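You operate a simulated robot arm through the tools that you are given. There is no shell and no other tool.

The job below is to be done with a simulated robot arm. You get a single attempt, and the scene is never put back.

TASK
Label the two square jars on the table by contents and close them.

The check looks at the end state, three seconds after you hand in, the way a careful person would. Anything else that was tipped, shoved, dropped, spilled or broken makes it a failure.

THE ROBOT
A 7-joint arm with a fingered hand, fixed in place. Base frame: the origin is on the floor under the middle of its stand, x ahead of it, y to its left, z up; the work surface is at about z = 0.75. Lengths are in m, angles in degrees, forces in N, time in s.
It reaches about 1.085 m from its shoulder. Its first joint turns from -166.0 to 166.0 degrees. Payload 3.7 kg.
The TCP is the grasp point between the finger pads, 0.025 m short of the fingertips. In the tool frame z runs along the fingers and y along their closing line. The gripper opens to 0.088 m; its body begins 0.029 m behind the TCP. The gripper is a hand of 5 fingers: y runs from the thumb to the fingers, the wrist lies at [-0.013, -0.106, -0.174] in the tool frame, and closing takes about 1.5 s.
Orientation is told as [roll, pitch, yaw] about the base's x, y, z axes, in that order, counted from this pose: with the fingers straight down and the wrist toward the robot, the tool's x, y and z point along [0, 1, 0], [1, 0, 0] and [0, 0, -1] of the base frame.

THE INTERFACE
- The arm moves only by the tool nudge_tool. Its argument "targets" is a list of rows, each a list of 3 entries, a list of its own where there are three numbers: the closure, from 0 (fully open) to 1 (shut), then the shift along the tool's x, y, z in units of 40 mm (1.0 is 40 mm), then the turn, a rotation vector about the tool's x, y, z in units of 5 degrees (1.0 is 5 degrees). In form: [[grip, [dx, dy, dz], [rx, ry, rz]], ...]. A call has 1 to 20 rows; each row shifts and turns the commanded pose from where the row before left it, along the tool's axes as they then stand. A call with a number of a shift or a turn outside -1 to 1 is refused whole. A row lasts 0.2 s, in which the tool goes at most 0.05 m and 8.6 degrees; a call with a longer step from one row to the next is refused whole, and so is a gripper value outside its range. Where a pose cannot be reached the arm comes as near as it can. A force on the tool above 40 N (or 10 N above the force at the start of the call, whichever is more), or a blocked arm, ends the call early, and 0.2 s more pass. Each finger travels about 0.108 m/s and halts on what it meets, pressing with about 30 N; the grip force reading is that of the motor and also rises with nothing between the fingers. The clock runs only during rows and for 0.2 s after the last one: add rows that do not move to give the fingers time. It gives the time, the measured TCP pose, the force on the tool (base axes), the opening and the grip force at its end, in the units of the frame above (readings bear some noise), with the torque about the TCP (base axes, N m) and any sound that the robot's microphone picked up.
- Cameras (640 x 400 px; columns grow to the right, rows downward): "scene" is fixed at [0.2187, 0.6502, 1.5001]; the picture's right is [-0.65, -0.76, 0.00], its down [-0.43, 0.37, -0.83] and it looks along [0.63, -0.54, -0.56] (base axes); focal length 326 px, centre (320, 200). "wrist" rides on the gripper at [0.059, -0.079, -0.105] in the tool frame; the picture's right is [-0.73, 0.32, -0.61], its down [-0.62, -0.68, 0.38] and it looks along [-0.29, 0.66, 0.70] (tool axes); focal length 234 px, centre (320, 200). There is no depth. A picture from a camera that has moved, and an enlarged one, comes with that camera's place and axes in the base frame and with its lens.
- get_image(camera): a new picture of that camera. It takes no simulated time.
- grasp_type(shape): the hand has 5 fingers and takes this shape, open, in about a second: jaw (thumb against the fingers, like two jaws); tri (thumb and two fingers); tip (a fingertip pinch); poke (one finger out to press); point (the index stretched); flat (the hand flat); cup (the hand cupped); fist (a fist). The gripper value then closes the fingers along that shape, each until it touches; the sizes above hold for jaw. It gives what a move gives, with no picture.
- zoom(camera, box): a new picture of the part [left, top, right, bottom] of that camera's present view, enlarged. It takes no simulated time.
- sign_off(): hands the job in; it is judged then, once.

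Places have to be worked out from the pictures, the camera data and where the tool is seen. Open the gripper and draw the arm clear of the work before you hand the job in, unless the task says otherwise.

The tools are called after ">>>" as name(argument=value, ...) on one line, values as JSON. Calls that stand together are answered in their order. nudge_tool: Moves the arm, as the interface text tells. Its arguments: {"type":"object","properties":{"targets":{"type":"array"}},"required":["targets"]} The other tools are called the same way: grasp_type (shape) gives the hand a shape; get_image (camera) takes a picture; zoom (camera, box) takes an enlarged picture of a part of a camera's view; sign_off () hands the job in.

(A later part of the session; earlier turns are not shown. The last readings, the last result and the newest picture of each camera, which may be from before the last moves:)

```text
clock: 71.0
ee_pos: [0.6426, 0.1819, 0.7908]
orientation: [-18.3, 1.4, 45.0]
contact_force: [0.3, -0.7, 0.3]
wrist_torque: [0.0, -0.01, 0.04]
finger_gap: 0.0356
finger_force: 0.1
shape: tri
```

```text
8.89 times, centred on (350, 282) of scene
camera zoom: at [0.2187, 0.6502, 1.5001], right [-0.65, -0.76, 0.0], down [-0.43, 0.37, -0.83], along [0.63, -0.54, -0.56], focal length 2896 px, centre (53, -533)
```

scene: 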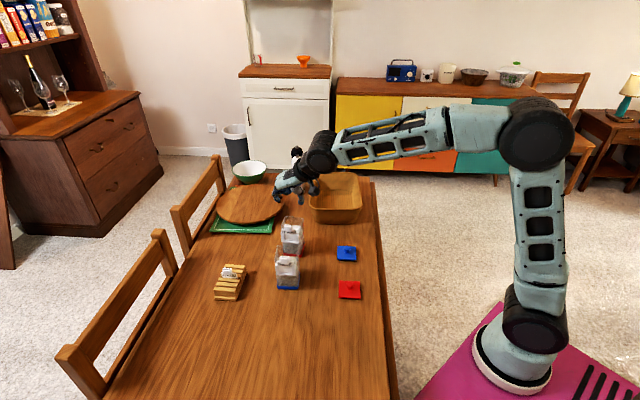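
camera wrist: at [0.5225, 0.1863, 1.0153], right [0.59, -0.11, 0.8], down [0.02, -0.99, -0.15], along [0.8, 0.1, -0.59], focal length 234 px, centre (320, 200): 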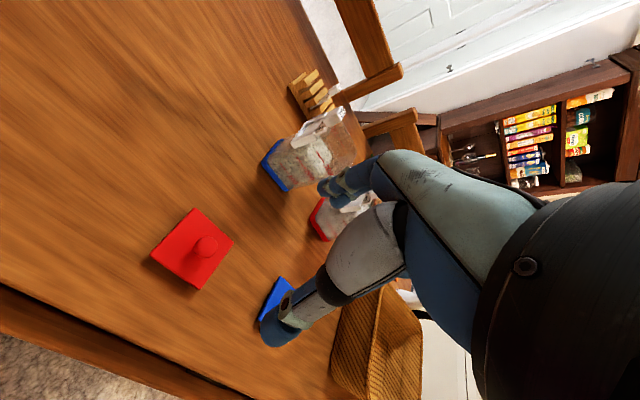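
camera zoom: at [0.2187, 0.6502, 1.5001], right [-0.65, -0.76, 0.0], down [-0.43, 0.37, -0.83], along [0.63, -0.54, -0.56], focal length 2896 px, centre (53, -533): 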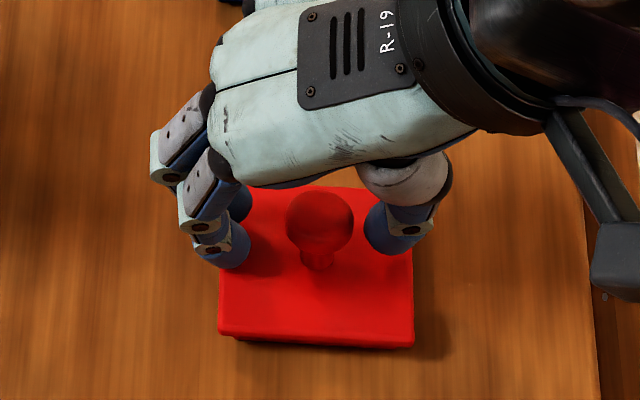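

The scene view shows the knob ~4 mm nearer the thumb, so I shift the hand 3.5 mm toward −w and then close onto it.

>>> nudge_tool(targets=[[0.6, [0, -0.0875, 0], [0, 0, 0]], [0.6, [0, 0, 0], [0, 0, 0]]])

>>> zoom(camera="scene", box=[325, 260, 375, 305])

>>> zoom(camera="wrist", box=[240, 170, 370, 300])

```text
clock: 71.6
ee_pos: [0.6414, 0.1799, 0.792]
orientation: [-18.2, 1.4, 45.0]
contact_force: [0.3, -0.2, -0.9]
wrist_torque: [0.02, 0.01, -0.03]
finger_gap: 0.0356
finger_force: 0.1
shape: tri
```

```text
8.89 times, centred on (350, 282) of scene
camera zoom: at [0.2187, 0.6502, 1.5001], right [-0.65, -0.76, 0.0], down [-0.43, 0.37, -0.83], along [0.63, -0.54, -0.56], focal length 2896 px, centre (53, -533)
```

zoom: 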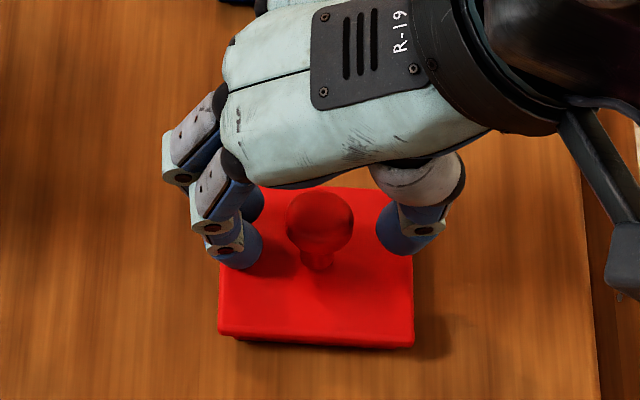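

```text
3.08 times, centred on (305, 235) of wrist
camera zoom: at [0.5253, 0.1875, 0.8751], right [0.59, -0.11, 0.8], down [0.02, -0.99, -0.15], along [0.8, 0.1, -0.59], focal length 720 px, centre (366, 92)
```

zoom: 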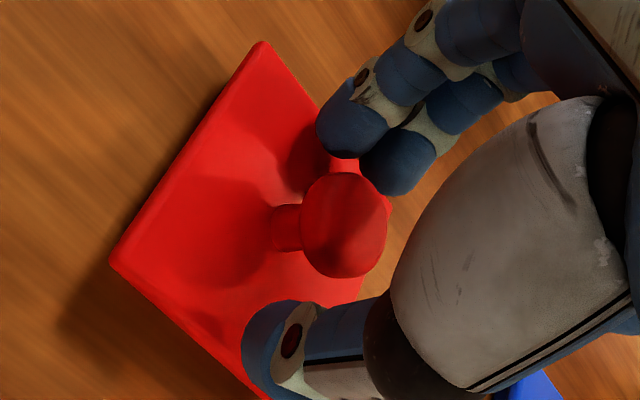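

Now symmetric around the knob. I close gradually onto it.

>>> nudge_tool(targets=[[0.65, [0, 0, 0], [0, 0, 0]], [0.69, [0, 0, 0], [0, 0, 0]], [0.72, [0, 0, 0], [0, 0, 0]], [0.75, [0, 0, 0], [0, 0, 0]], [0.78, [0, 0, 0], [0, 0, 0]], [0.82, [0, 0, 0], [0, 0, 0]], [0.86, [0, 0, 0], [0, 0, 0]], [0.86, [0, 0, 0], [0, 0, 0]], [0.86, [0, 0, 0], [0, 0, 0]]])

>>> zoom(camera="scene", box=[325, 260, 375, 305])

>>> zoom(camera="wrist", box=[240, 170, 370, 300])

```text
clock: 73.6
ee_pos: [0.6423, 0.1796, 0.792]
orientation: [-18.2, 1.4, 45.0]
contact_force: [1.6, 2.5, 6.4]
wrist_torque: [0.33, -0.08, -0.01]
finger_gap: 0.0137
finger_force: 30.0
shape: tri
```

```text
8.89 times, centred on (350, 282) of scene
camera zoom: at [0.2187, 0.6502, 1.5001], right [-0.65, -0.76, 0.0], down [-0.43, 0.37, -0.83], along [0.63, -0.54, -0.56], focal length 2896 px, centre (53, -533)
```

zoom: 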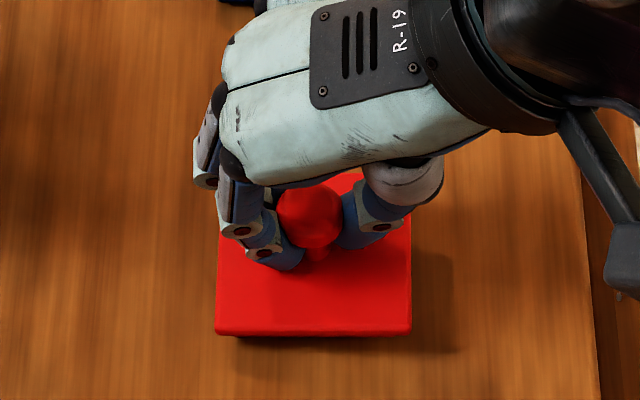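

```text
3.08 times, centred on (305, 235) of wrist
camera zoom: at [0.5254, 0.1878, 0.8754], right [0.59, -0.11, 0.8], down [0.02, -0.99, -0.15], along [0.8, 0.1, -0.58], focal length 720 px, centre (366, 92)
```

zoom: 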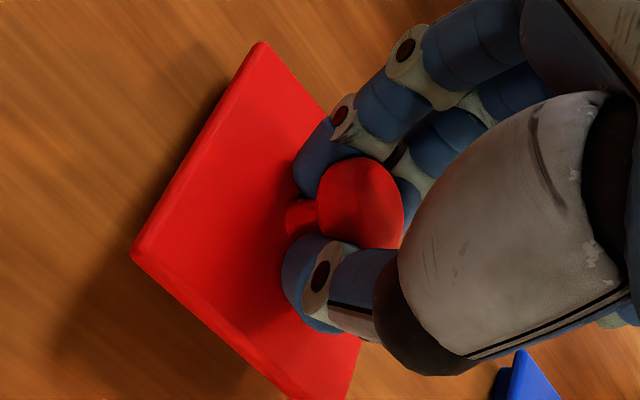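

The fingers closed beneath the cap (30 N). I lift 25 mm gently and look at how the lid hangs.

>>> nudge_tool(targets=[[0.86, [-0.0393, -0.0033, -0.1186], [0, 0, 0]], [0.86, [-0.0785, -0.0066, -0.2373], [0, 0, 0]], [0.86, [-0.0785, -0.0066, -0.2373], [0, 0, 0]], [0.86, [0, 0, 0], [0, 0, 0]], [0.86, [0, 0, 0], [0, 0, 0]]])

>>> zoom(camera="scene", box=[320, 245, 380, 305])

>>> zoom(camera="wrist", box=[220, 150, 370, 310])

```text
clock: 74.8
ee_pos: [0.6404, 0.1806, 0.8179]
orientation: [-18.3, 1.4, 45.0]
contact_force: [0.2, 0.6, 0.5]
wrist_torque: [0.0, -0.03, -0.02]
finger_gap: 0.0137
finger_force: 29.4
shape: tri
```

```text
6.67 times, centred on (350, 275) of scene
camera zoom: at [0.2187, 0.6502, 1.5001], right [-0.65, -0.76, 0.0], down [-0.43, 0.37, -0.83], along [0.63, -0.54, -0.56], focal length 2172 px, centre (120, -300)
```

zoom: 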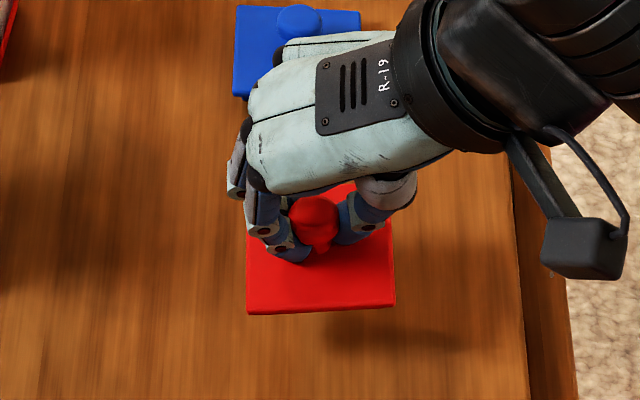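

```text
2.50 times, centred on (295, 230) of wrist
camera zoom: at [0.5255, 0.188, 0.9011], right [0.59, -0.11, 0.8], down [0.02, -0.99, -0.15], along [0.8, 0.1, -0.59], focal length 585 px, centre (382, 125)
```

zoom: 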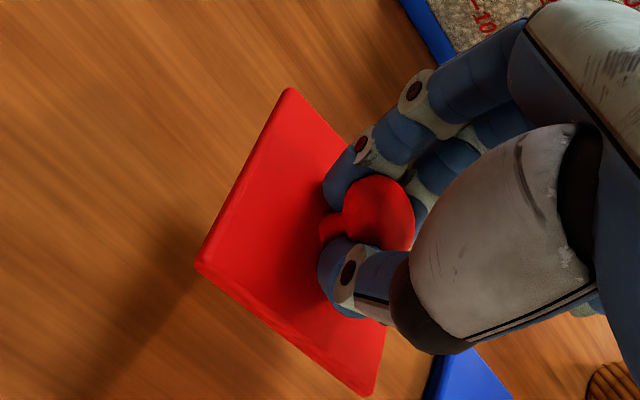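

The lid is held. I check its tilt with closer views.

>>> zoom(camera="scene", box=[334, 265, 366, 297])

>>> zoom(camera="wrist", box=[260, 175, 340, 315])

```text
12.50 times, centred on (350, 281) of scene
camera zoom: at [0.2187, 0.6502, 1.5001], right [-0.65, -0.76, 0.0], down [-0.43, 0.37, -0.83], along [0.63, -0.54, -0.56], focal length 4072 px, centre (-55, -812)
```

zoom: 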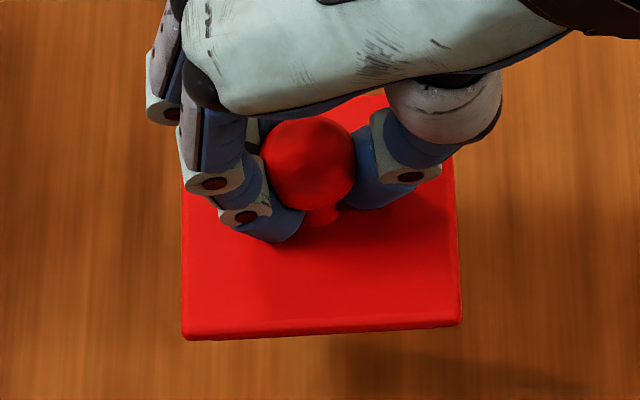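

```text
2.86 times, centred on (300, 245) of wrist
camera zoom: at [0.5255, 0.188, 0.9011], right [0.59, -0.11, 0.8], down [0.02, -0.99, -0.15], along [0.8, 0.1, -0.59], focal length 669 px, centre (377, 71)
```

zoom: 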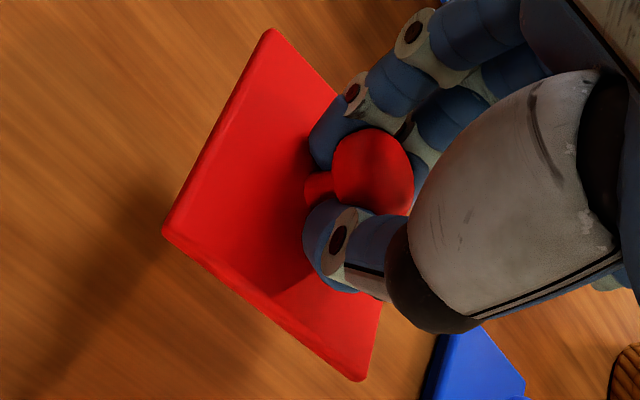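

The lid is held but tilted about 9° (its +w side low). I raise it to a safe height and roll the hand about its x axis to level it.

>>> nudge_tool(targets=[[0.86, [-0.255, -0.021, -0.771], [0, 0, 0]], [0.86, [-0.255, -0.021, -0.771], [0, 0, 0]], [0.86, [-0.255, -0.021, -0.771], [0, 0, 0]], [0.86, [-0.255, -0.021, -0.771], [0, 0, 0]], [0.86, [0, 0, 0], [-0.6, 0, 0]], [0.86, [0, 0, 0], [-0.6, 0, 0]], [0.86, [0, 0, 0], [-0.6, 0, 0]], [0.86, [0, 0, 0], [0, 0, 0]]])

>>> get_image(camera="scene")

>>> zoom(camera="scene", box=[335, 195, 385, 245])

>>> zoom(camera="wrist", box=[240, 165, 360, 325])

```text
clock: 76.6
ee_pos: [0.642, 0.18, 0.9466]
orientation: [-18.5, -7.2, 47.8]
contact_force: [0.1, -0.5, 0.3]
wrist_torque: [0.02, 0.0, 0.02]
finger_gap: 0.0138
finger_force: 30.0
shape: tri
```

```text
taken
```

scene: 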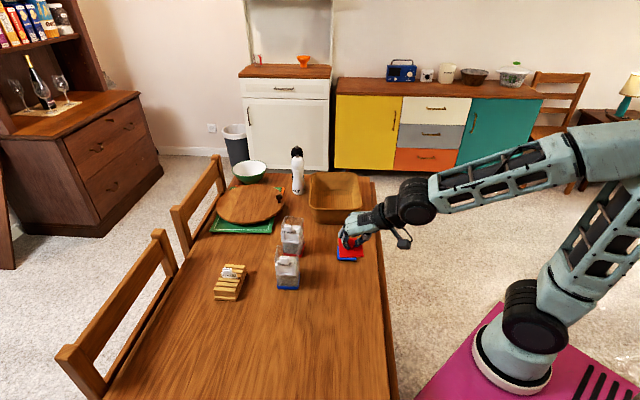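

```text
8.00 times, centred on (360, 220) of scene
camera zoom: at [0.2187, 0.6502, 1.5001], right [-0.65, -0.76, 0.0], down [-0.43, 0.37, -0.83], along [0.63, -0.54, -0.56], focal length 2606 px, centre (0, 40)
```

zoom: 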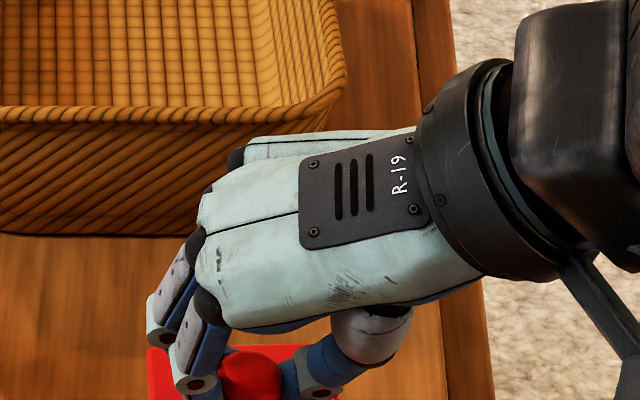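

```text
2.50 times, centred on (300, 245) of wrist
camera zoom: at [0.5179, 0.1729, 1.017], right [0.52, -0.17, 0.84], down [0.09, -0.96, -0.25], along [0.85, 0.2, -0.48], focal length 585 px, centre (370, 88)
```

zoom: 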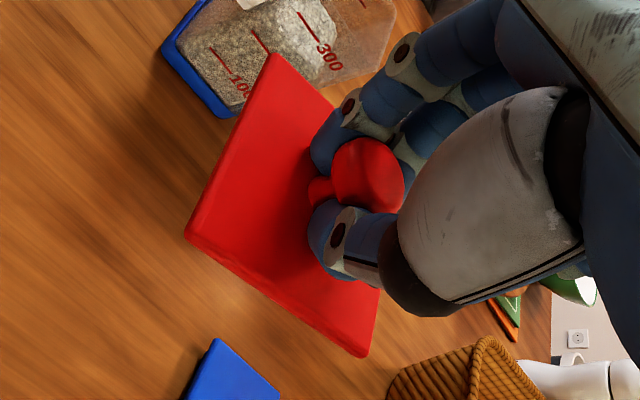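

I zoom on the lid in the scene view to check level.

>>> zoom(camera="scene", box=[333, 232, 369, 264])

>>> zoom(camera="wrist", box=[270, 180, 330, 300])

```text
12.50 times, centred on (351, 248) of scene
camera zoom: at [0.2187, 0.6502, 1.5001], right [-0.65, -0.76, 0.0], down [-0.43, 0.37, -0.83], along [0.63, -0.54, -0.56], focal length 4072 px, centre (-68, -400)
```

zoom: 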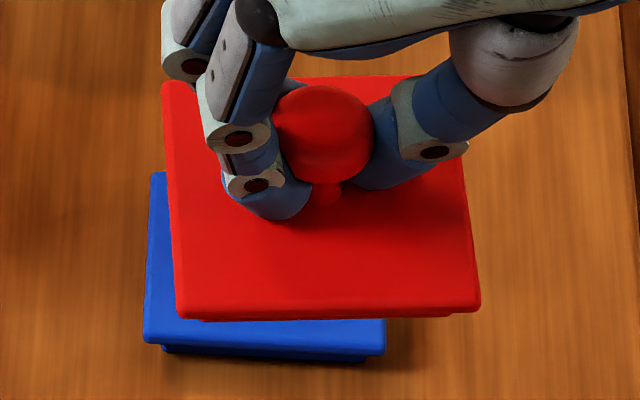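

```text
3.33 times, centred on (300, 240) of wrist
camera zoom: at [0.5179, 0.1729, 1.017], right [0.52, -0.17, 0.84], down [0.09, -0.96, -0.25], along [0.85, 0.2, -0.48], focal length 781 px, centre (387, 67)
```

zoom: 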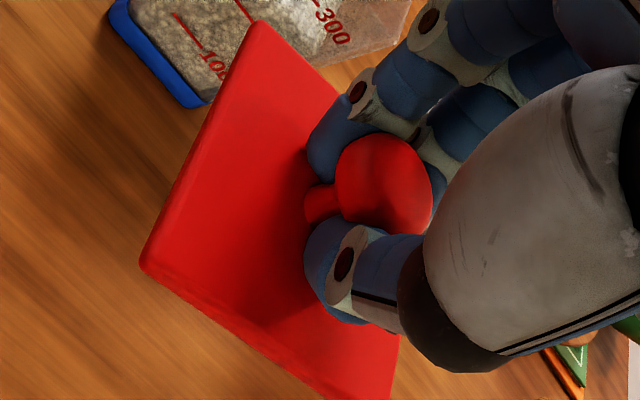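

The lid still shows about +4.5° roll and its front edge is low by ~8°. I correct both by rotating the hand and check again.

>>> nudge_tool(targets=[[0.86, [0, 0, 0], [0, 0.8, 0]], [0.86, [0, 0, 0], [0, 0.8, 0]], [0.86, [0, 0, 0], [-0.45, 0, 0]], [0.86, [0, 0, 0], [-0.45, 0, 0]], [0.86, [0, 0, 0], [0, 0, 0]]])

>>> zoom(camera="scene", box=[333, 232, 369, 264])

>>> get_image(camera="wrist")

```text
clock: 77.8
ee_pos: [0.6403, 0.1787, 0.9465]
orientation: [-10.6, -11.6, 48.6]
contact_force: [0.4, 0.0, -0.1]
wrist_torque: [-0.02, 0.01, -0.03]
finger_gap: 0.0135
finger_force: 29.4
shape: tri
```

```text
12.50 times, centred on (351, 248) of scene
camera zoom: at [0.2187, 0.6502, 1.5001], right [-0.65, -0.76, 0.0], down [-0.43, 0.37, -0.83], along [0.63, -0.54, -0.56], focal length 4072 px, centre (-68, -400)
```

zoom: 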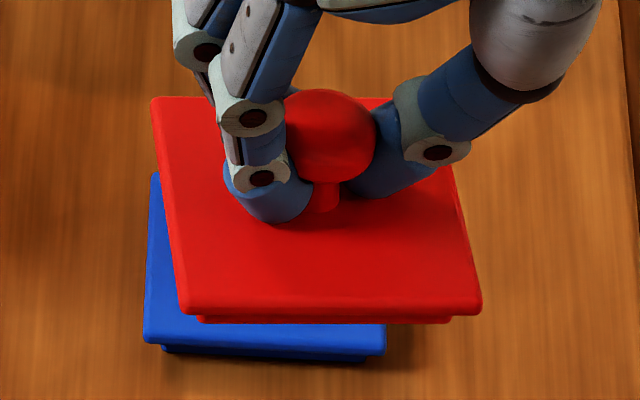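

```text
taken
camera wrist: at [0.5212, 0.1571, 1.0219], right [0.56, -0.27, 0.78], down [0.11, -0.91, -0.39], along [0.82, 0.3, -0.49], focal length 234 px, centre (320, 200)
```

wrist: 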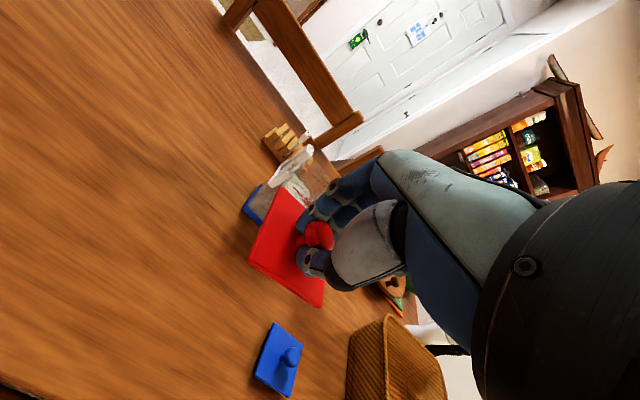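

The lid is now close to level (≈±2°). I carry it at height to above the red-base jar and turn it back in yaw by 8°.

>>> nudge_tool(targets=[[0.86, [-0.6086, 0.6086, 0.1964], [0, 0, 0]], [0.86, [-0.6086, 0.6086, 0.1964], [0, 0, 0]], [0.86, [-0.6086, 0.6086, 0.1964], [0, 0, 0]], [0.86, [-0.6086, 0.6086, 0.1964], [0, 0, 0]], [0.86, [-0.6086, 0.6086, 0.1964], [0, 0, 0]], [0.86, [-0.6086, 0.6086, 0.1964], [0, 0, 0]], [0.86, [-0.6086, 0.6086, 0.1964], [0, 0, 0]], [0.86, [0, 0, 0], [0.144, -0.161, 0.77]], [0.86, [0, 0, 0], [0.144, -0.161, 0.77]], [0.86, [0, 0, 0], [0, 0, 0]]])

>>> zoom(camera="scene", box=[265, 190, 325, 260])

>>> get_image(camera="wrist")

```text
clock: 80.0
ee_pos: [0.8888, 0.1909, 0.958]
orientation: [-10.6, -11.5, 40.6]
contact_force: [-0.1, 0.3, 0.3]
wrist_torque: [-0.02, 0.03, -0.01]
finger_gap: 0.0134
finger_force: 29.9
shape: tri
```

```text
5.71 times, centred on (295, 225) of scene
camera zoom: at [0.2187, 0.6502, 1.5001], right [-0.65, -0.76, 0.0], down [-0.43, 0.37, -0.83], along [0.63, -0.54, -0.56], focal length 1862 px, centre (463, 57)
```

zoom: 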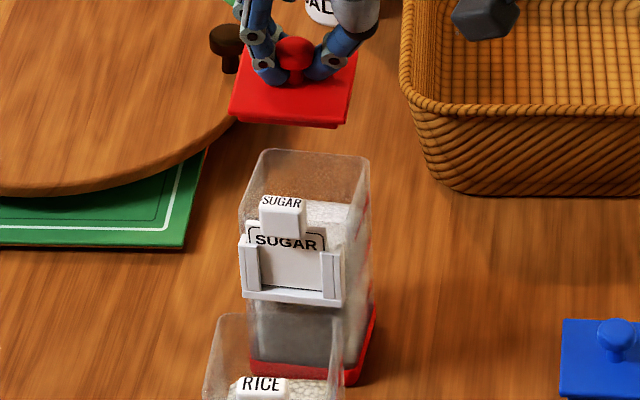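

```text
taken
camera wrist: at [0.7665, 0.1851, 1.0329], right [0.52, -0.35, 0.78], down [-0.02, -0.92, -0.39], along [0.85, 0.19, -0.49], focal length 234 px, centre (320, 200)
```

wrist: 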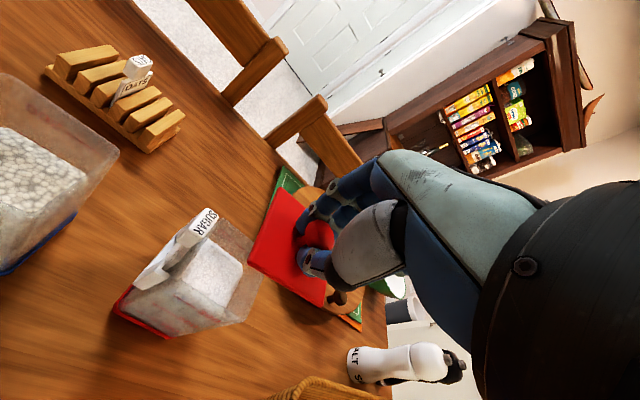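

The lid hangs above the red-base jar. I zoom to compare the lid's edges with the rim for yaw and level.

>>> zoom(camera="scene", box=[279, 195, 311, 217])

>>> zoom(camera="scene", box=[276, 212, 312, 240])

>>> zoom(camera="wrist", box=[130, 180, 350, 340])

```text
16.00 times, centred on (295, 206) of scene
camera zoom: at [0.2187, 0.6502, 1.5001], right [-0.65, -0.76, 0.0], down [-0.43, 0.37, -0.83], along [0.63, -0.54, -0.56], focal length 5212 px, centre (720, 104)
```

zoom: 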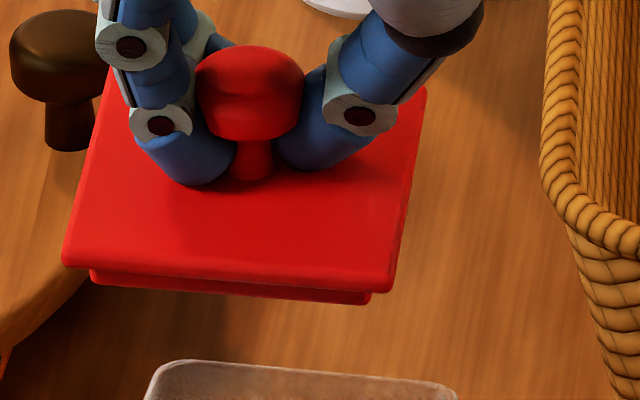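

```text
14.29 times, centred on (294, 226) of scene
camera zoom: at [0.2187, 0.6502, 1.5001], right [-0.65, -0.76, 0.0], down [-0.43, 0.37, -0.83], along [0.63, -0.54, -0.56], focal length 4654 px, centre (691, -171)
```

zoom: 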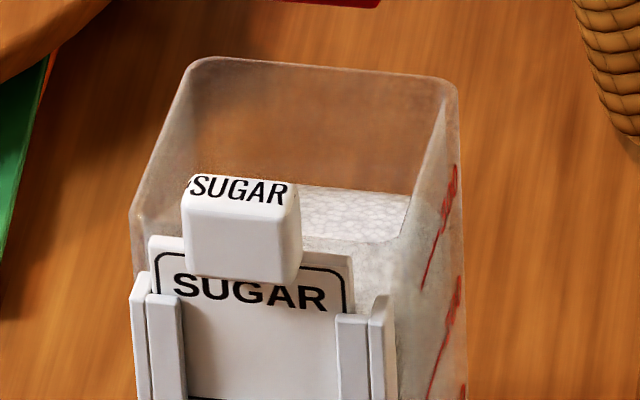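

```text
2.50 times, centred on (240, 260) of wrist
camera zoom: at [0.7665, 0.1851, 1.0329], right [0.52, -0.35, 0.78], down [-0.02, -0.92, -0.39], along [0.85, 0.19, -0.49], focal length 585 px, centre (520, 50)
```

zoom: 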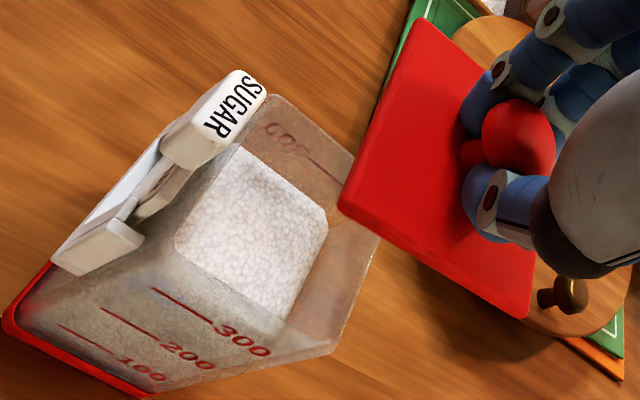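

Relative to the rim the lid is yawed about +4.7° and rolled about −4°. I correct both.

>>> nudge_tool(targets=[[0.86, [0, 0, 0], [0.78, 0, 0]], [0.86, [0, 0, 0], [0.144, -0.107, 0.779]], [0.86, [0, 0, 0], [0, 0, 0]]])

>>> zoom(camera="scene", box=[279, 195, 311, 217])

>>> zoom(camera="scene", box=[270, 190, 320, 250])

>>> zoom(camera="wrist", box=[130, 180, 350, 340])

```text
clock: 80.8
ee_pos: [0.8875, 0.1908, 0.9593]
orientation: [-10.5, -7.7, 35.9]
contact_force: [-1.5, -1.0, -0.2]
wrist_torque: [0.0, -0.01, 0.02]
finger_gap: 0.0132
finger_force: 29.5
shape: tri
```

```text
16.00 times, centred on (295, 206) of scene
camera zoom: at [0.2187, 0.6502, 1.5001], right [-0.65, -0.76, 0.0], down [-0.43, 0.37, -0.83], along [0.63, -0.54, -0.56], focal length 5212 px, centre (720, 104)
```

zoom: 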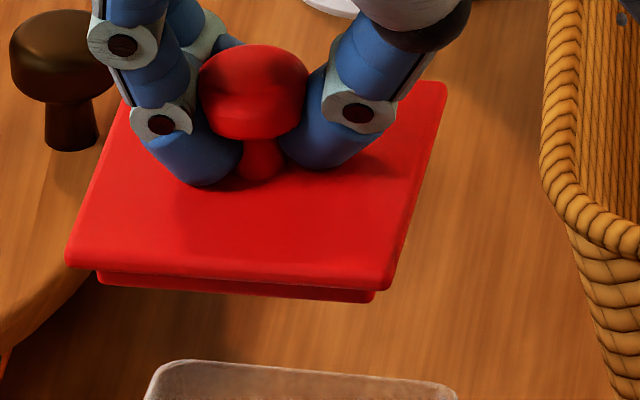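

```text
6.67 times, centred on (295, 220) of scene
camera zoom: at [0.2187, 0.6502, 1.5001], right [-0.65, -0.76, 0.0], down [-0.43, 0.37, -0.83], along [0.63, -0.54, -0.56], focal length 2172 px, centre (487, 67)
```

zoom: 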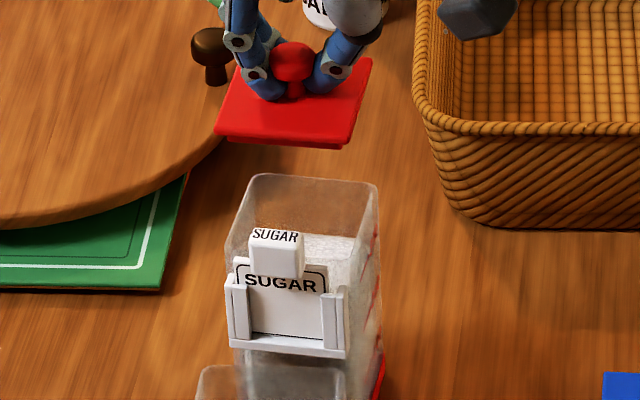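

```text
2.50 times, centred on (240, 260) of wrist
camera zoom: at [0.7702, 0.1984, 1.0401], right [0.53, -0.36, 0.77], down [-0.12, -0.93, -0.35], along [0.84, 0.1, -0.54], focal length 585 px, centre (520, 50)
```

zoom: 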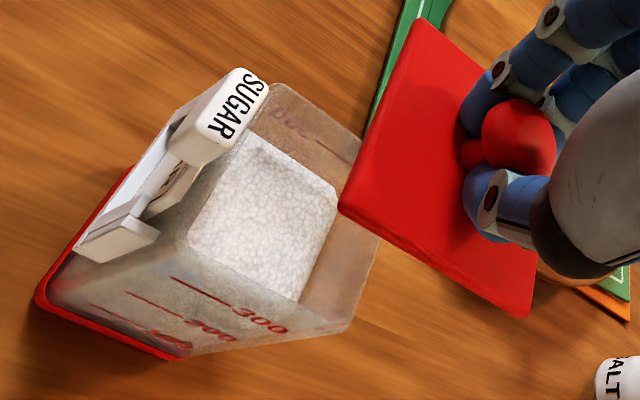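

The lid is now level and within ~1° of the jar's yaw. I lower 25 mm (still above tab and rim) and compare lid and rim again.

>>> nudge_tool(targets=[[0.86, [0.0565, -0.042, 0.3045], [0, 0, 0]], [0.86, [0.0565, -0.042, 0.3045], [0, 0, 0]], [0.86, [0, 0, 0], [0, 0, 0]]])

>>> zoom(camera="scene", box=[274, 200, 314, 240])

>>> zoom(camera="wrist", box=[180, 180, 350, 320])

```text
clock: 81.6
ee_pos: [0.8866, 0.1891, 0.9332]
orientation: [-10.5, -7.7, 35.9]
contact_force: [0.1, -0.3, 0.7]
wrist_torque: [-0.02, 0.02, 0.0]
finger_gap: 0.0135
finger_force: 29.9
shape: tri
```

```text
10.00 times, centred on (294, 220) of scene
camera zoom: at [0.2187, 0.6502, 1.5001], right [-0.65, -0.76, 0.0], down [-0.43, 0.37, -0.83], along [0.63, -0.54, -0.56], focal length 3258 px, centre (580, 0)
```

zoom: 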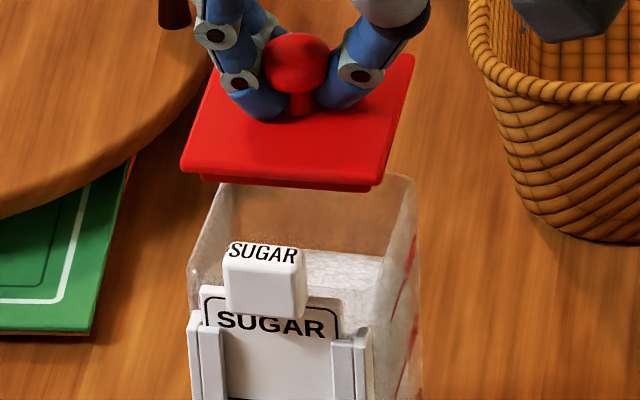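

```text
2.86 times, centred on (265, 250) of wrist
camera zoom: at [0.7693, 0.1977, 1.0146], right [0.53, -0.36, 0.77], down [-0.12, -0.93, -0.35], along [0.84, 0.1, -0.54], focal length 669 px, centre (477, 57)
```

zoom: 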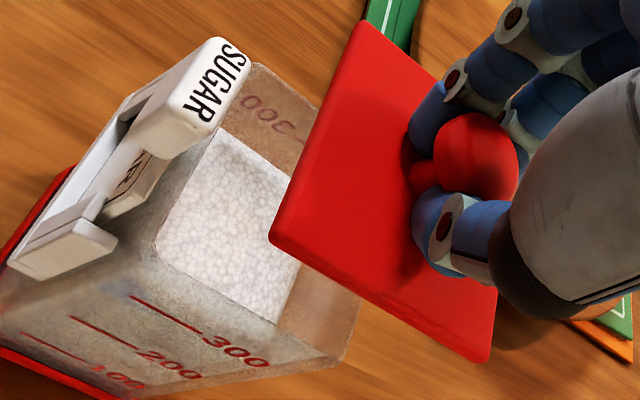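

I zoom in tighter to compare each lid corner with the rim corners.

>>> zoom(camera="scene", box=[280, 204, 310, 226])

>>> zoom(camera="scene", box=[280, 220, 310, 242])

>>> zoom(camera="wrist", box=[195, 180, 315, 310])

```text
16.00 times, centred on (295, 215) of scene
camera zoom: at [0.2187, 0.6502, 1.5001], right [-0.65, -0.76, 0.0], down [-0.43, 0.37, -0.83], along [0.63, -0.54, -0.56], focal length 5212 px, centre (720, -40)
```

zoom: 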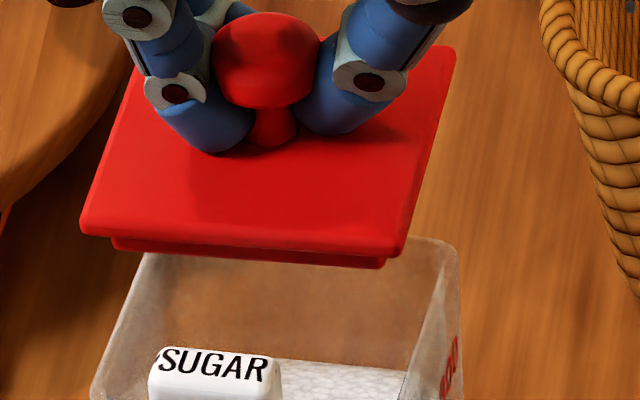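

```text
16.00 times, centred on (295, 231) of scene
camera zoom: at [0.2187, 0.6502, 1.5001], right [-0.65, -0.76, 0.0], down [-0.43, 0.37, -0.83], along [0.63, -0.54, -0.56], focal length 5212 px, centre (720, -296)
```

zoom: 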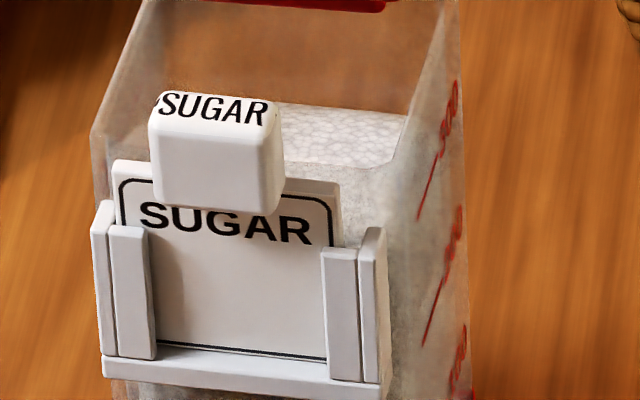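

```text
3.08 times, centred on (255, 245) of wrist
camera zoom: at [0.7693, 0.1977, 1.0146], right [0.53, -0.36, 0.77], down [-0.12, -0.93, -0.35], along [0.84, 0.1, -0.54], focal length 720 px, centre (520, 62)
```

zoom: 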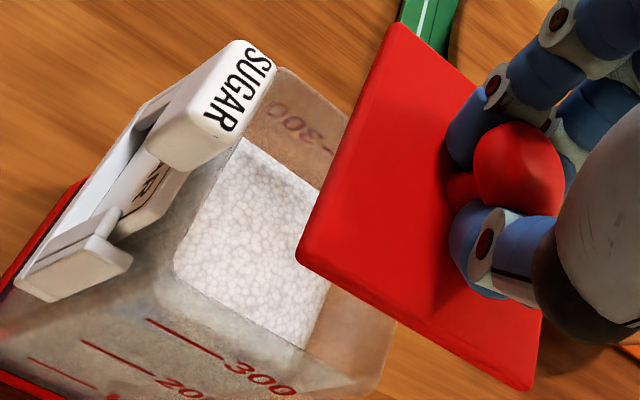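

Lateral and yaw alignment look good; the lid's front edge seems ~2.5° low. I level that and lower another 15 mm toward the rim, watching the tab clearance.

>>> nudge_tool(targets=[[0.86, [0, 0, 0], [-0.16, 0.5, 0]], [0.86, [0.034, -0.025, 0.1827], [0, 0, 0]], [0.86, [0.034, -0.025, 0.1827], [0, 0, 0]], [0.86, [0, 0, 0], [0, 0, 0]]])

>>> zoom(camera="scene", box=[278, 205, 312, 235])

>>> zoom(camera="wrist", box=[205, 180, 325, 310])

```text
clock: 82.6
ee_pos: [0.8867, 0.1918, 0.9177]
orientation: [-8.0, -8.4, 36.1]
contact_force: [-0.5, -0.4, 0.7]
wrist_torque: [-0.03, 0.01, 0.01]
finger_gap: 0.013
finger_force: 30.6
shape: tri
```

```text
13.33 times, centred on (295, 220) of scene
camera zoom: at [0.2187, 0.6502, 1.5001], right [-0.65, -0.76, 0.0], down [-0.43, 0.37, -0.83], along [0.63, -0.54, -0.56], focal length 4344 px, centre (653, -67)
```

zoom: 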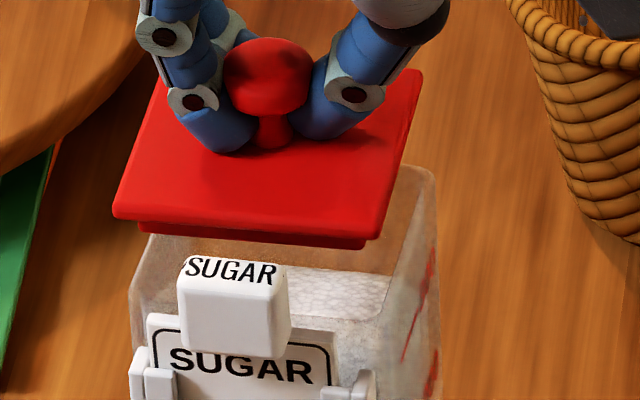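

```text
3.08 times, centred on (265, 245) of wrist
camera zoom: at [0.7708, 0.1955, 1.0006], right [0.55, -0.39, 0.74], down [-0.12, -0.91, -0.39], along [0.83, 0.13, -0.54], focal length 720 px, centre (489, 62)
```

zoom: 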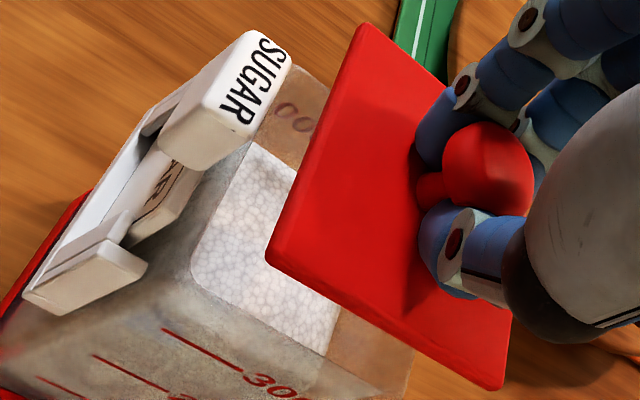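

The lid is level now and close to centred, just ~2 mm too far to +w. I correct that and lower 8 mm.

>>> nudge_tool(targets=[[0.86, [-0.005, -0.044, -0.006], [0, 0, 0]], [0.86, [0.0138, -0.0146, 0.098], [0, 0, 0]], [0.86, [0.0138, -0.0146, 0.098], [0, 0, 0]], [0.86, [0, 0, 0], [0, 0, 0]]])

>>> zoom(camera="scene", box=[278, 208, 312, 238])

>>> zoom(camera="wrist", box=[205, 180, 325, 310])

```text
clock: 83.6
ee_pos: [0.8853, 0.1912, 0.9103]
orientation: [-8.0, -8.5, 36.0]
contact_force: [-0.5, -0.4, -1.3]
wrist_torque: [0.01, 0.01, -0.02]
finger_gap: 0.0136
finger_force: 30.0
shape: tri
```

```text
13.33 times, centred on (295, 223) of scene
camera zoom: at [0.2187, 0.6502, 1.5001], right [-0.65, -0.76, 0.0], down [-0.43, 0.37, -0.83], along [0.63, -0.54, -0.56], focal length 4344 px, centre (653, -107)
```

zoom: 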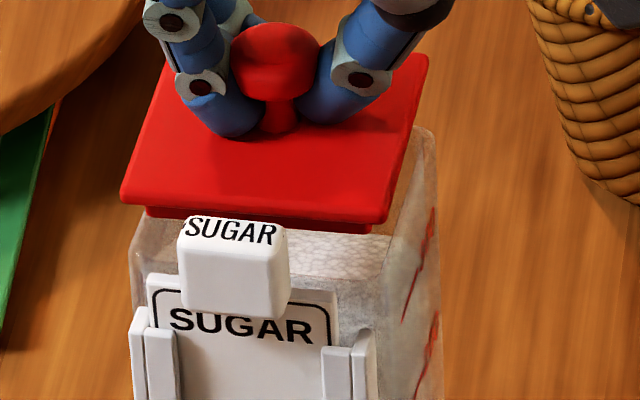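

```text
3.08 times, centred on (265, 245) of wrist
camera zoom: at [0.7697, 0.1948, 0.9939], right [0.55, -0.39, 0.74], down [-0.12, -0.91, -0.39], along [0.83, 0.13, -0.54], focal length 720 px, centre (489, 62)
```

zoom: 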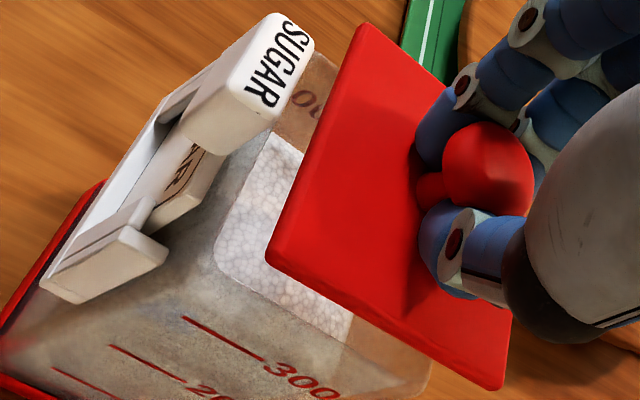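

Another 1.2 mm toward −w is needed; then I lower 5 mm more.

>>> nudge_tool(targets=[[0.86, [-0.0034, -0.0296, -0.0039], [0, 0, 0]], [0.86, [0.0086, -0.0091, 0.0612], [0, 0, 0]], [0.86, [0.0086, -0.0091, 0.0612], [0, 0, 0]], [0.86, [0, 0, 0], [0, 0, 0]]])

>>> zoom(camera="scene", box=[278, 210, 312, 240])

>>> zoom(camera="wrist", box=[205, 180, 325, 310])

```text
clock: 84.6
ee_pos: [0.8837, 0.189, 0.9064]
orientation: [-8.0, -8.4, 36.1]
contact_force: [-0.3, -0.8, -0.4]
wrist_torque: [-0.02, 0.01, 0.02]
finger_gap: 0.0132
finger_force: 29.7
shape: tri
```

```text
13.33 times, centred on (295, 225) of scene
camera zoom: at [0.2187, 0.6502, 1.5001], right [-0.65, -0.76, 0.0], down [-0.43, 0.37, -0.83], along [0.63, -0.54, -0.56], focal length 4344 px, centre (653, -133)
```

zoom: 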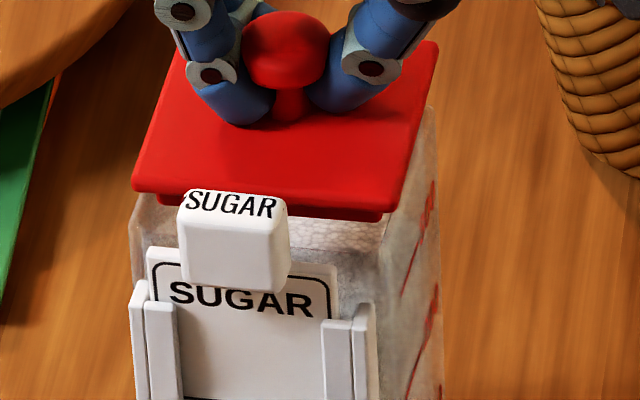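

```text
3.08 times, centred on (265, 245) of wrist
camera zoom: at [0.7686, 0.1929, 0.9892], right [0.55, -0.39, 0.74], down [-0.12, -0.91, -0.39], along [0.83, 0.13, -0.54], focal length 720 px, centre (489, 62)
```

zoom: 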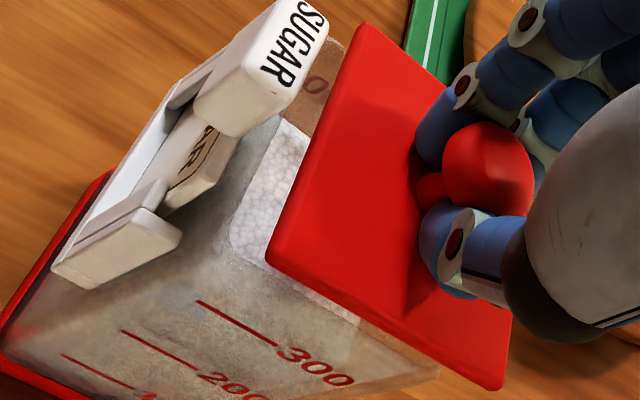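

Nearly there; I nudge +0.7 mm in w and lower 4 mm, watching for plug contact.

>>> nudge_tool(targets=[[0.86, [0.002, 0.0172, 0.0023], [0, 0, 0]], [0.86, [0.0138, -0.0146, 0.098], [0, 0, 0]], [0.86, [0, 0, 0], [0, 0, 0]]])

>>> zoom(camera="scene", box=[278, 210, 312, 240])

>>> zoom(camera="wrist", box=[205, 180, 325, 310])

```text
clock: 85.4
ee_pos: [0.8846, 0.1891, 0.9029]
orientation: [-8.0, -8.5, 36.1]
contact_force: [-0.8, -0.4, 1.2]
wrist_torque: [-0.07, 0.02, -0.04]
finger_gap: 0.0131
finger_force: 30.1
shape: tri
```

```text
13.33 times, centred on (295, 225) of scene
camera zoom: at [0.2187, 0.6502, 1.5001], right [-0.65, -0.76, 0.0], down [-0.43, 0.37, -0.83], along [0.63, -0.54, -0.56], focal length 4344 px, centre (653, -133)
```

zoom: 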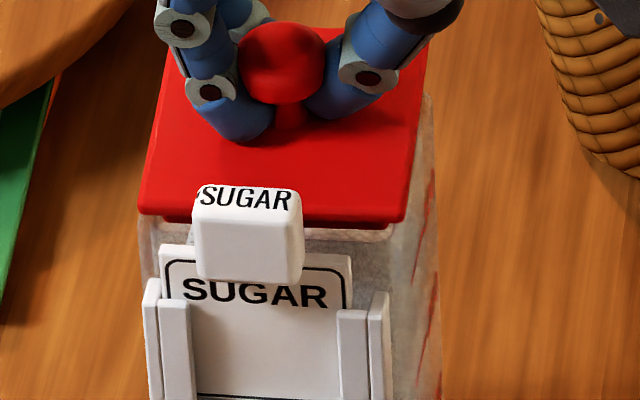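

```text
3.08 times, centred on (265, 245) of wrist
camera zoom: at [0.7688, 0.1932, 0.9847], right [0.55, -0.39, 0.74], down [-0.12, -0.91, -0.39], along [0.83, 0.13, -0.54], focal length 720 px, centre (489, 62)
```

zoom: 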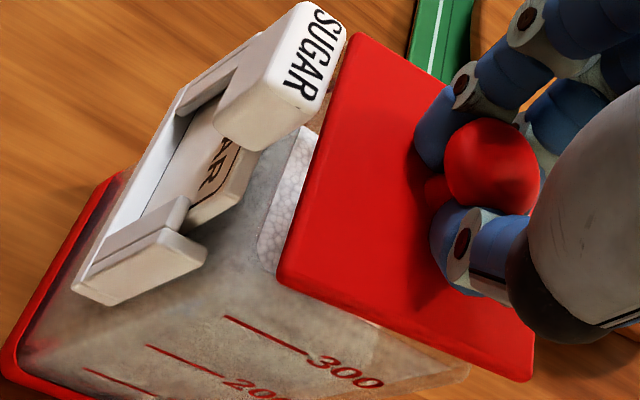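

The jar appears to have shifted slightly as the plug touched. I look at the wider view before doing anything else.

>>> zoom(camera="scene", box=[262, 200, 322, 270])

>>> get_image(camera="wrist")

```text
5.71 times, centred on (292, 235) of scene
camera zoom: at [0.2187, 0.6502, 1.5001], right [-0.65, -0.76, 0.0], down [-0.43, 0.37, -0.83], along [0.63, -0.54, -0.56], focal length 1862 px, centre (480, 0)
```

zoom: 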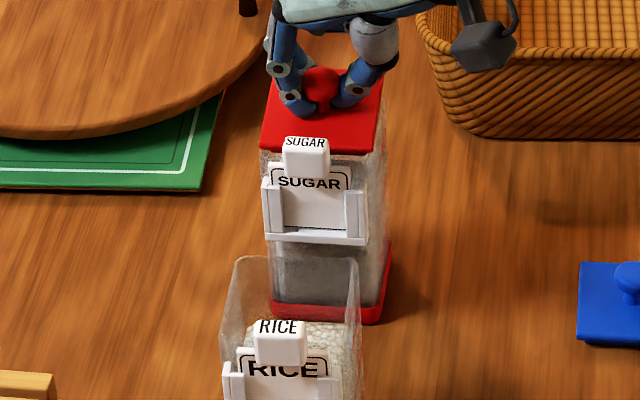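

```text
taken
camera wrist: at [0.7688, 0.1932, 0.9847], right [0.55, -0.39, 0.74], down [-0.12, -0.91, -0.39], along [0.83, 0.13, -0.54], focal length 234 px, centre (320, 200)
```

wrist: 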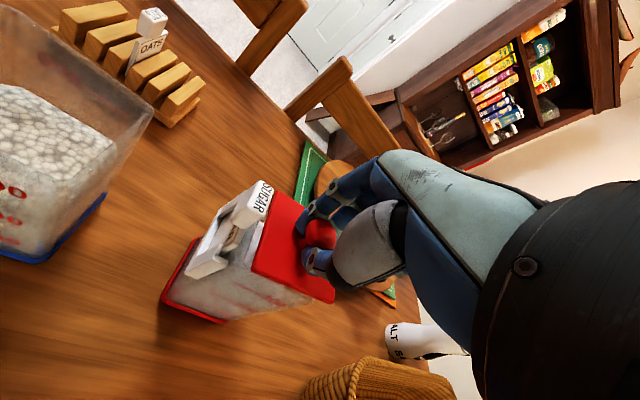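

The +w side of the lid has gone down while the −w side rides ~4 mm high on the −w wall, nudging the jar about 2 mm. I lift 7 mm to disengage and re-measure.

>>> nudge_tool(targets=[[0.86, [-0.0121, 0.0128, -0.0857], [0, 0, 0]], [0.86, [-0.0121, 0.0128, -0.0857], [0, 0, 0]], [0.86, [0, 0, 0], [0, 0, 0]]])

>>> zoom(camera="scene", box=[278, 210, 312, 240])

>>> zoom(camera="scene", box=[262, 200, 322, 270])

>>> zoom(camera="wrist", box=[205, 180, 325, 310])

```text
clock: 86.2
ee_pos: [0.8853, 0.1893, 0.9068]
orientation: [-8.1, -8.5, 36.2]
contact_force: [-0.2, 0.3, -0.6]
wrist_torque: [0.0, -0.02, -0.04]
finger_gap: 0.0131
finger_force: 30.0
shape: tri
```

```text
13.33 times, centred on (295, 225) of scene
camera zoom: at [0.2187, 0.6502, 1.5001], right [-0.65, -0.76, 0.0], down [-0.43, 0.37, -0.83], along [0.63, -0.54, -0.56], focal length 4344 px, centre (653, -133)
```

zoom: 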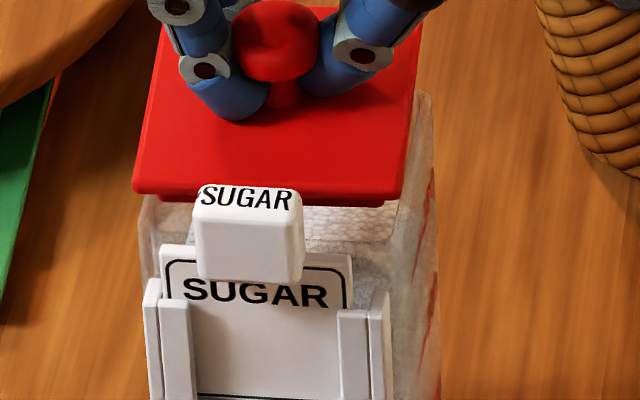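

```text
5.71 times, centred on (292, 235) of scene
camera zoom: at [0.2187, 0.6502, 1.5001], right [-0.65, -0.76, 0.0], down [-0.43, 0.37, -0.83], along [0.63, -0.54, -0.56], focal length 1862 px, centre (480, 0)
```

zoom: 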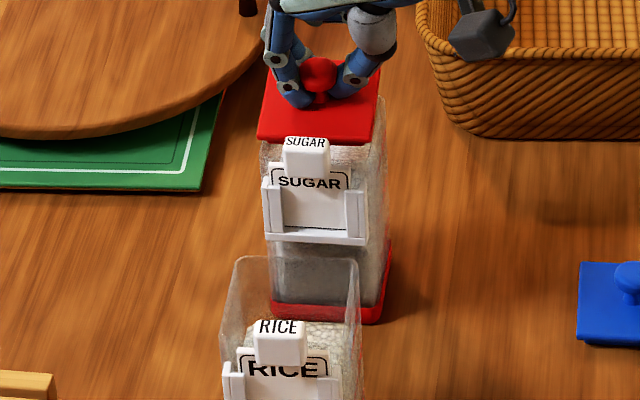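

```text
3.08 times, centred on (265, 245) of wrist
camera zoom: at [0.7695, 0.1938, 0.991], right [0.55, -0.39, 0.74], down [-0.11, -0.91, -0.39], along [0.83, 0.13, -0.54], focal length 720 px, centre (489, 62)
```

zoom: 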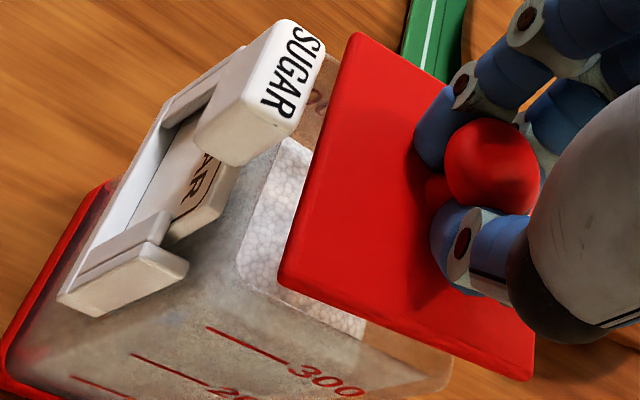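

Jar and lid have both turned ~4° together; the lid is now about +3.5° in yaw and −2.5° in roll relative to the jar. I raise 3 mm, correct both, and re-check.

>>> nudge_tool(targets=[[0.86, [-0.0103, 0.011, -0.0735], [0, 0, 0]], [0.86, [0, 0, 0], [0.096, -0.102, 0.686]], [0.86, [0, 0, 0], [0.488, -0.077, -0.08]], [0.86, [0, 0, 0], [0, 0, 0]]])

>>> zoom(camera="scene", box=[278, 208, 312, 238])

>>> zoom(camera="wrist", box=[205, 180, 325, 310])

```text
clock: 87.2
ee_pos: [0.8865, 0.1911, 0.9115]
orientation: [-8.4, -6.0, 32.6]
contact_force: [0.0, -0.2, -0.4]
wrist_torque: [-0.01, -0.02, 0.02]
finger_gap: 0.013
finger_force: 30.4
shape: tri
```

```text
13.33 times, centred on (295, 223) of scene
camera zoom: at [0.2187, 0.6502, 1.5001], right [-0.65, -0.76, 0.0], down [-0.43, 0.37, -0.83], along [0.63, -0.54, -0.56], focal length 4344 px, centre (653, -107)
```

zoom: 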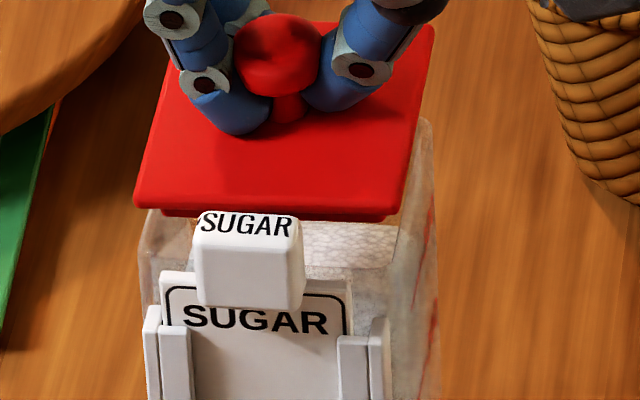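

```text
3.08 times, centred on (265, 245) of wrist
camera zoom: at [0.7726, 0.2033, 0.9979], right [0.55, -0.4, 0.74], down [-0.18, -0.92, -0.36], along [0.82, 0.06, -0.57], focal length 720 px, centre (489, 62)
```

zoom: 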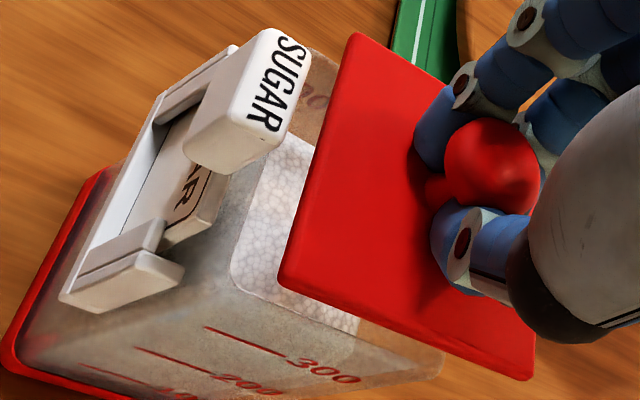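

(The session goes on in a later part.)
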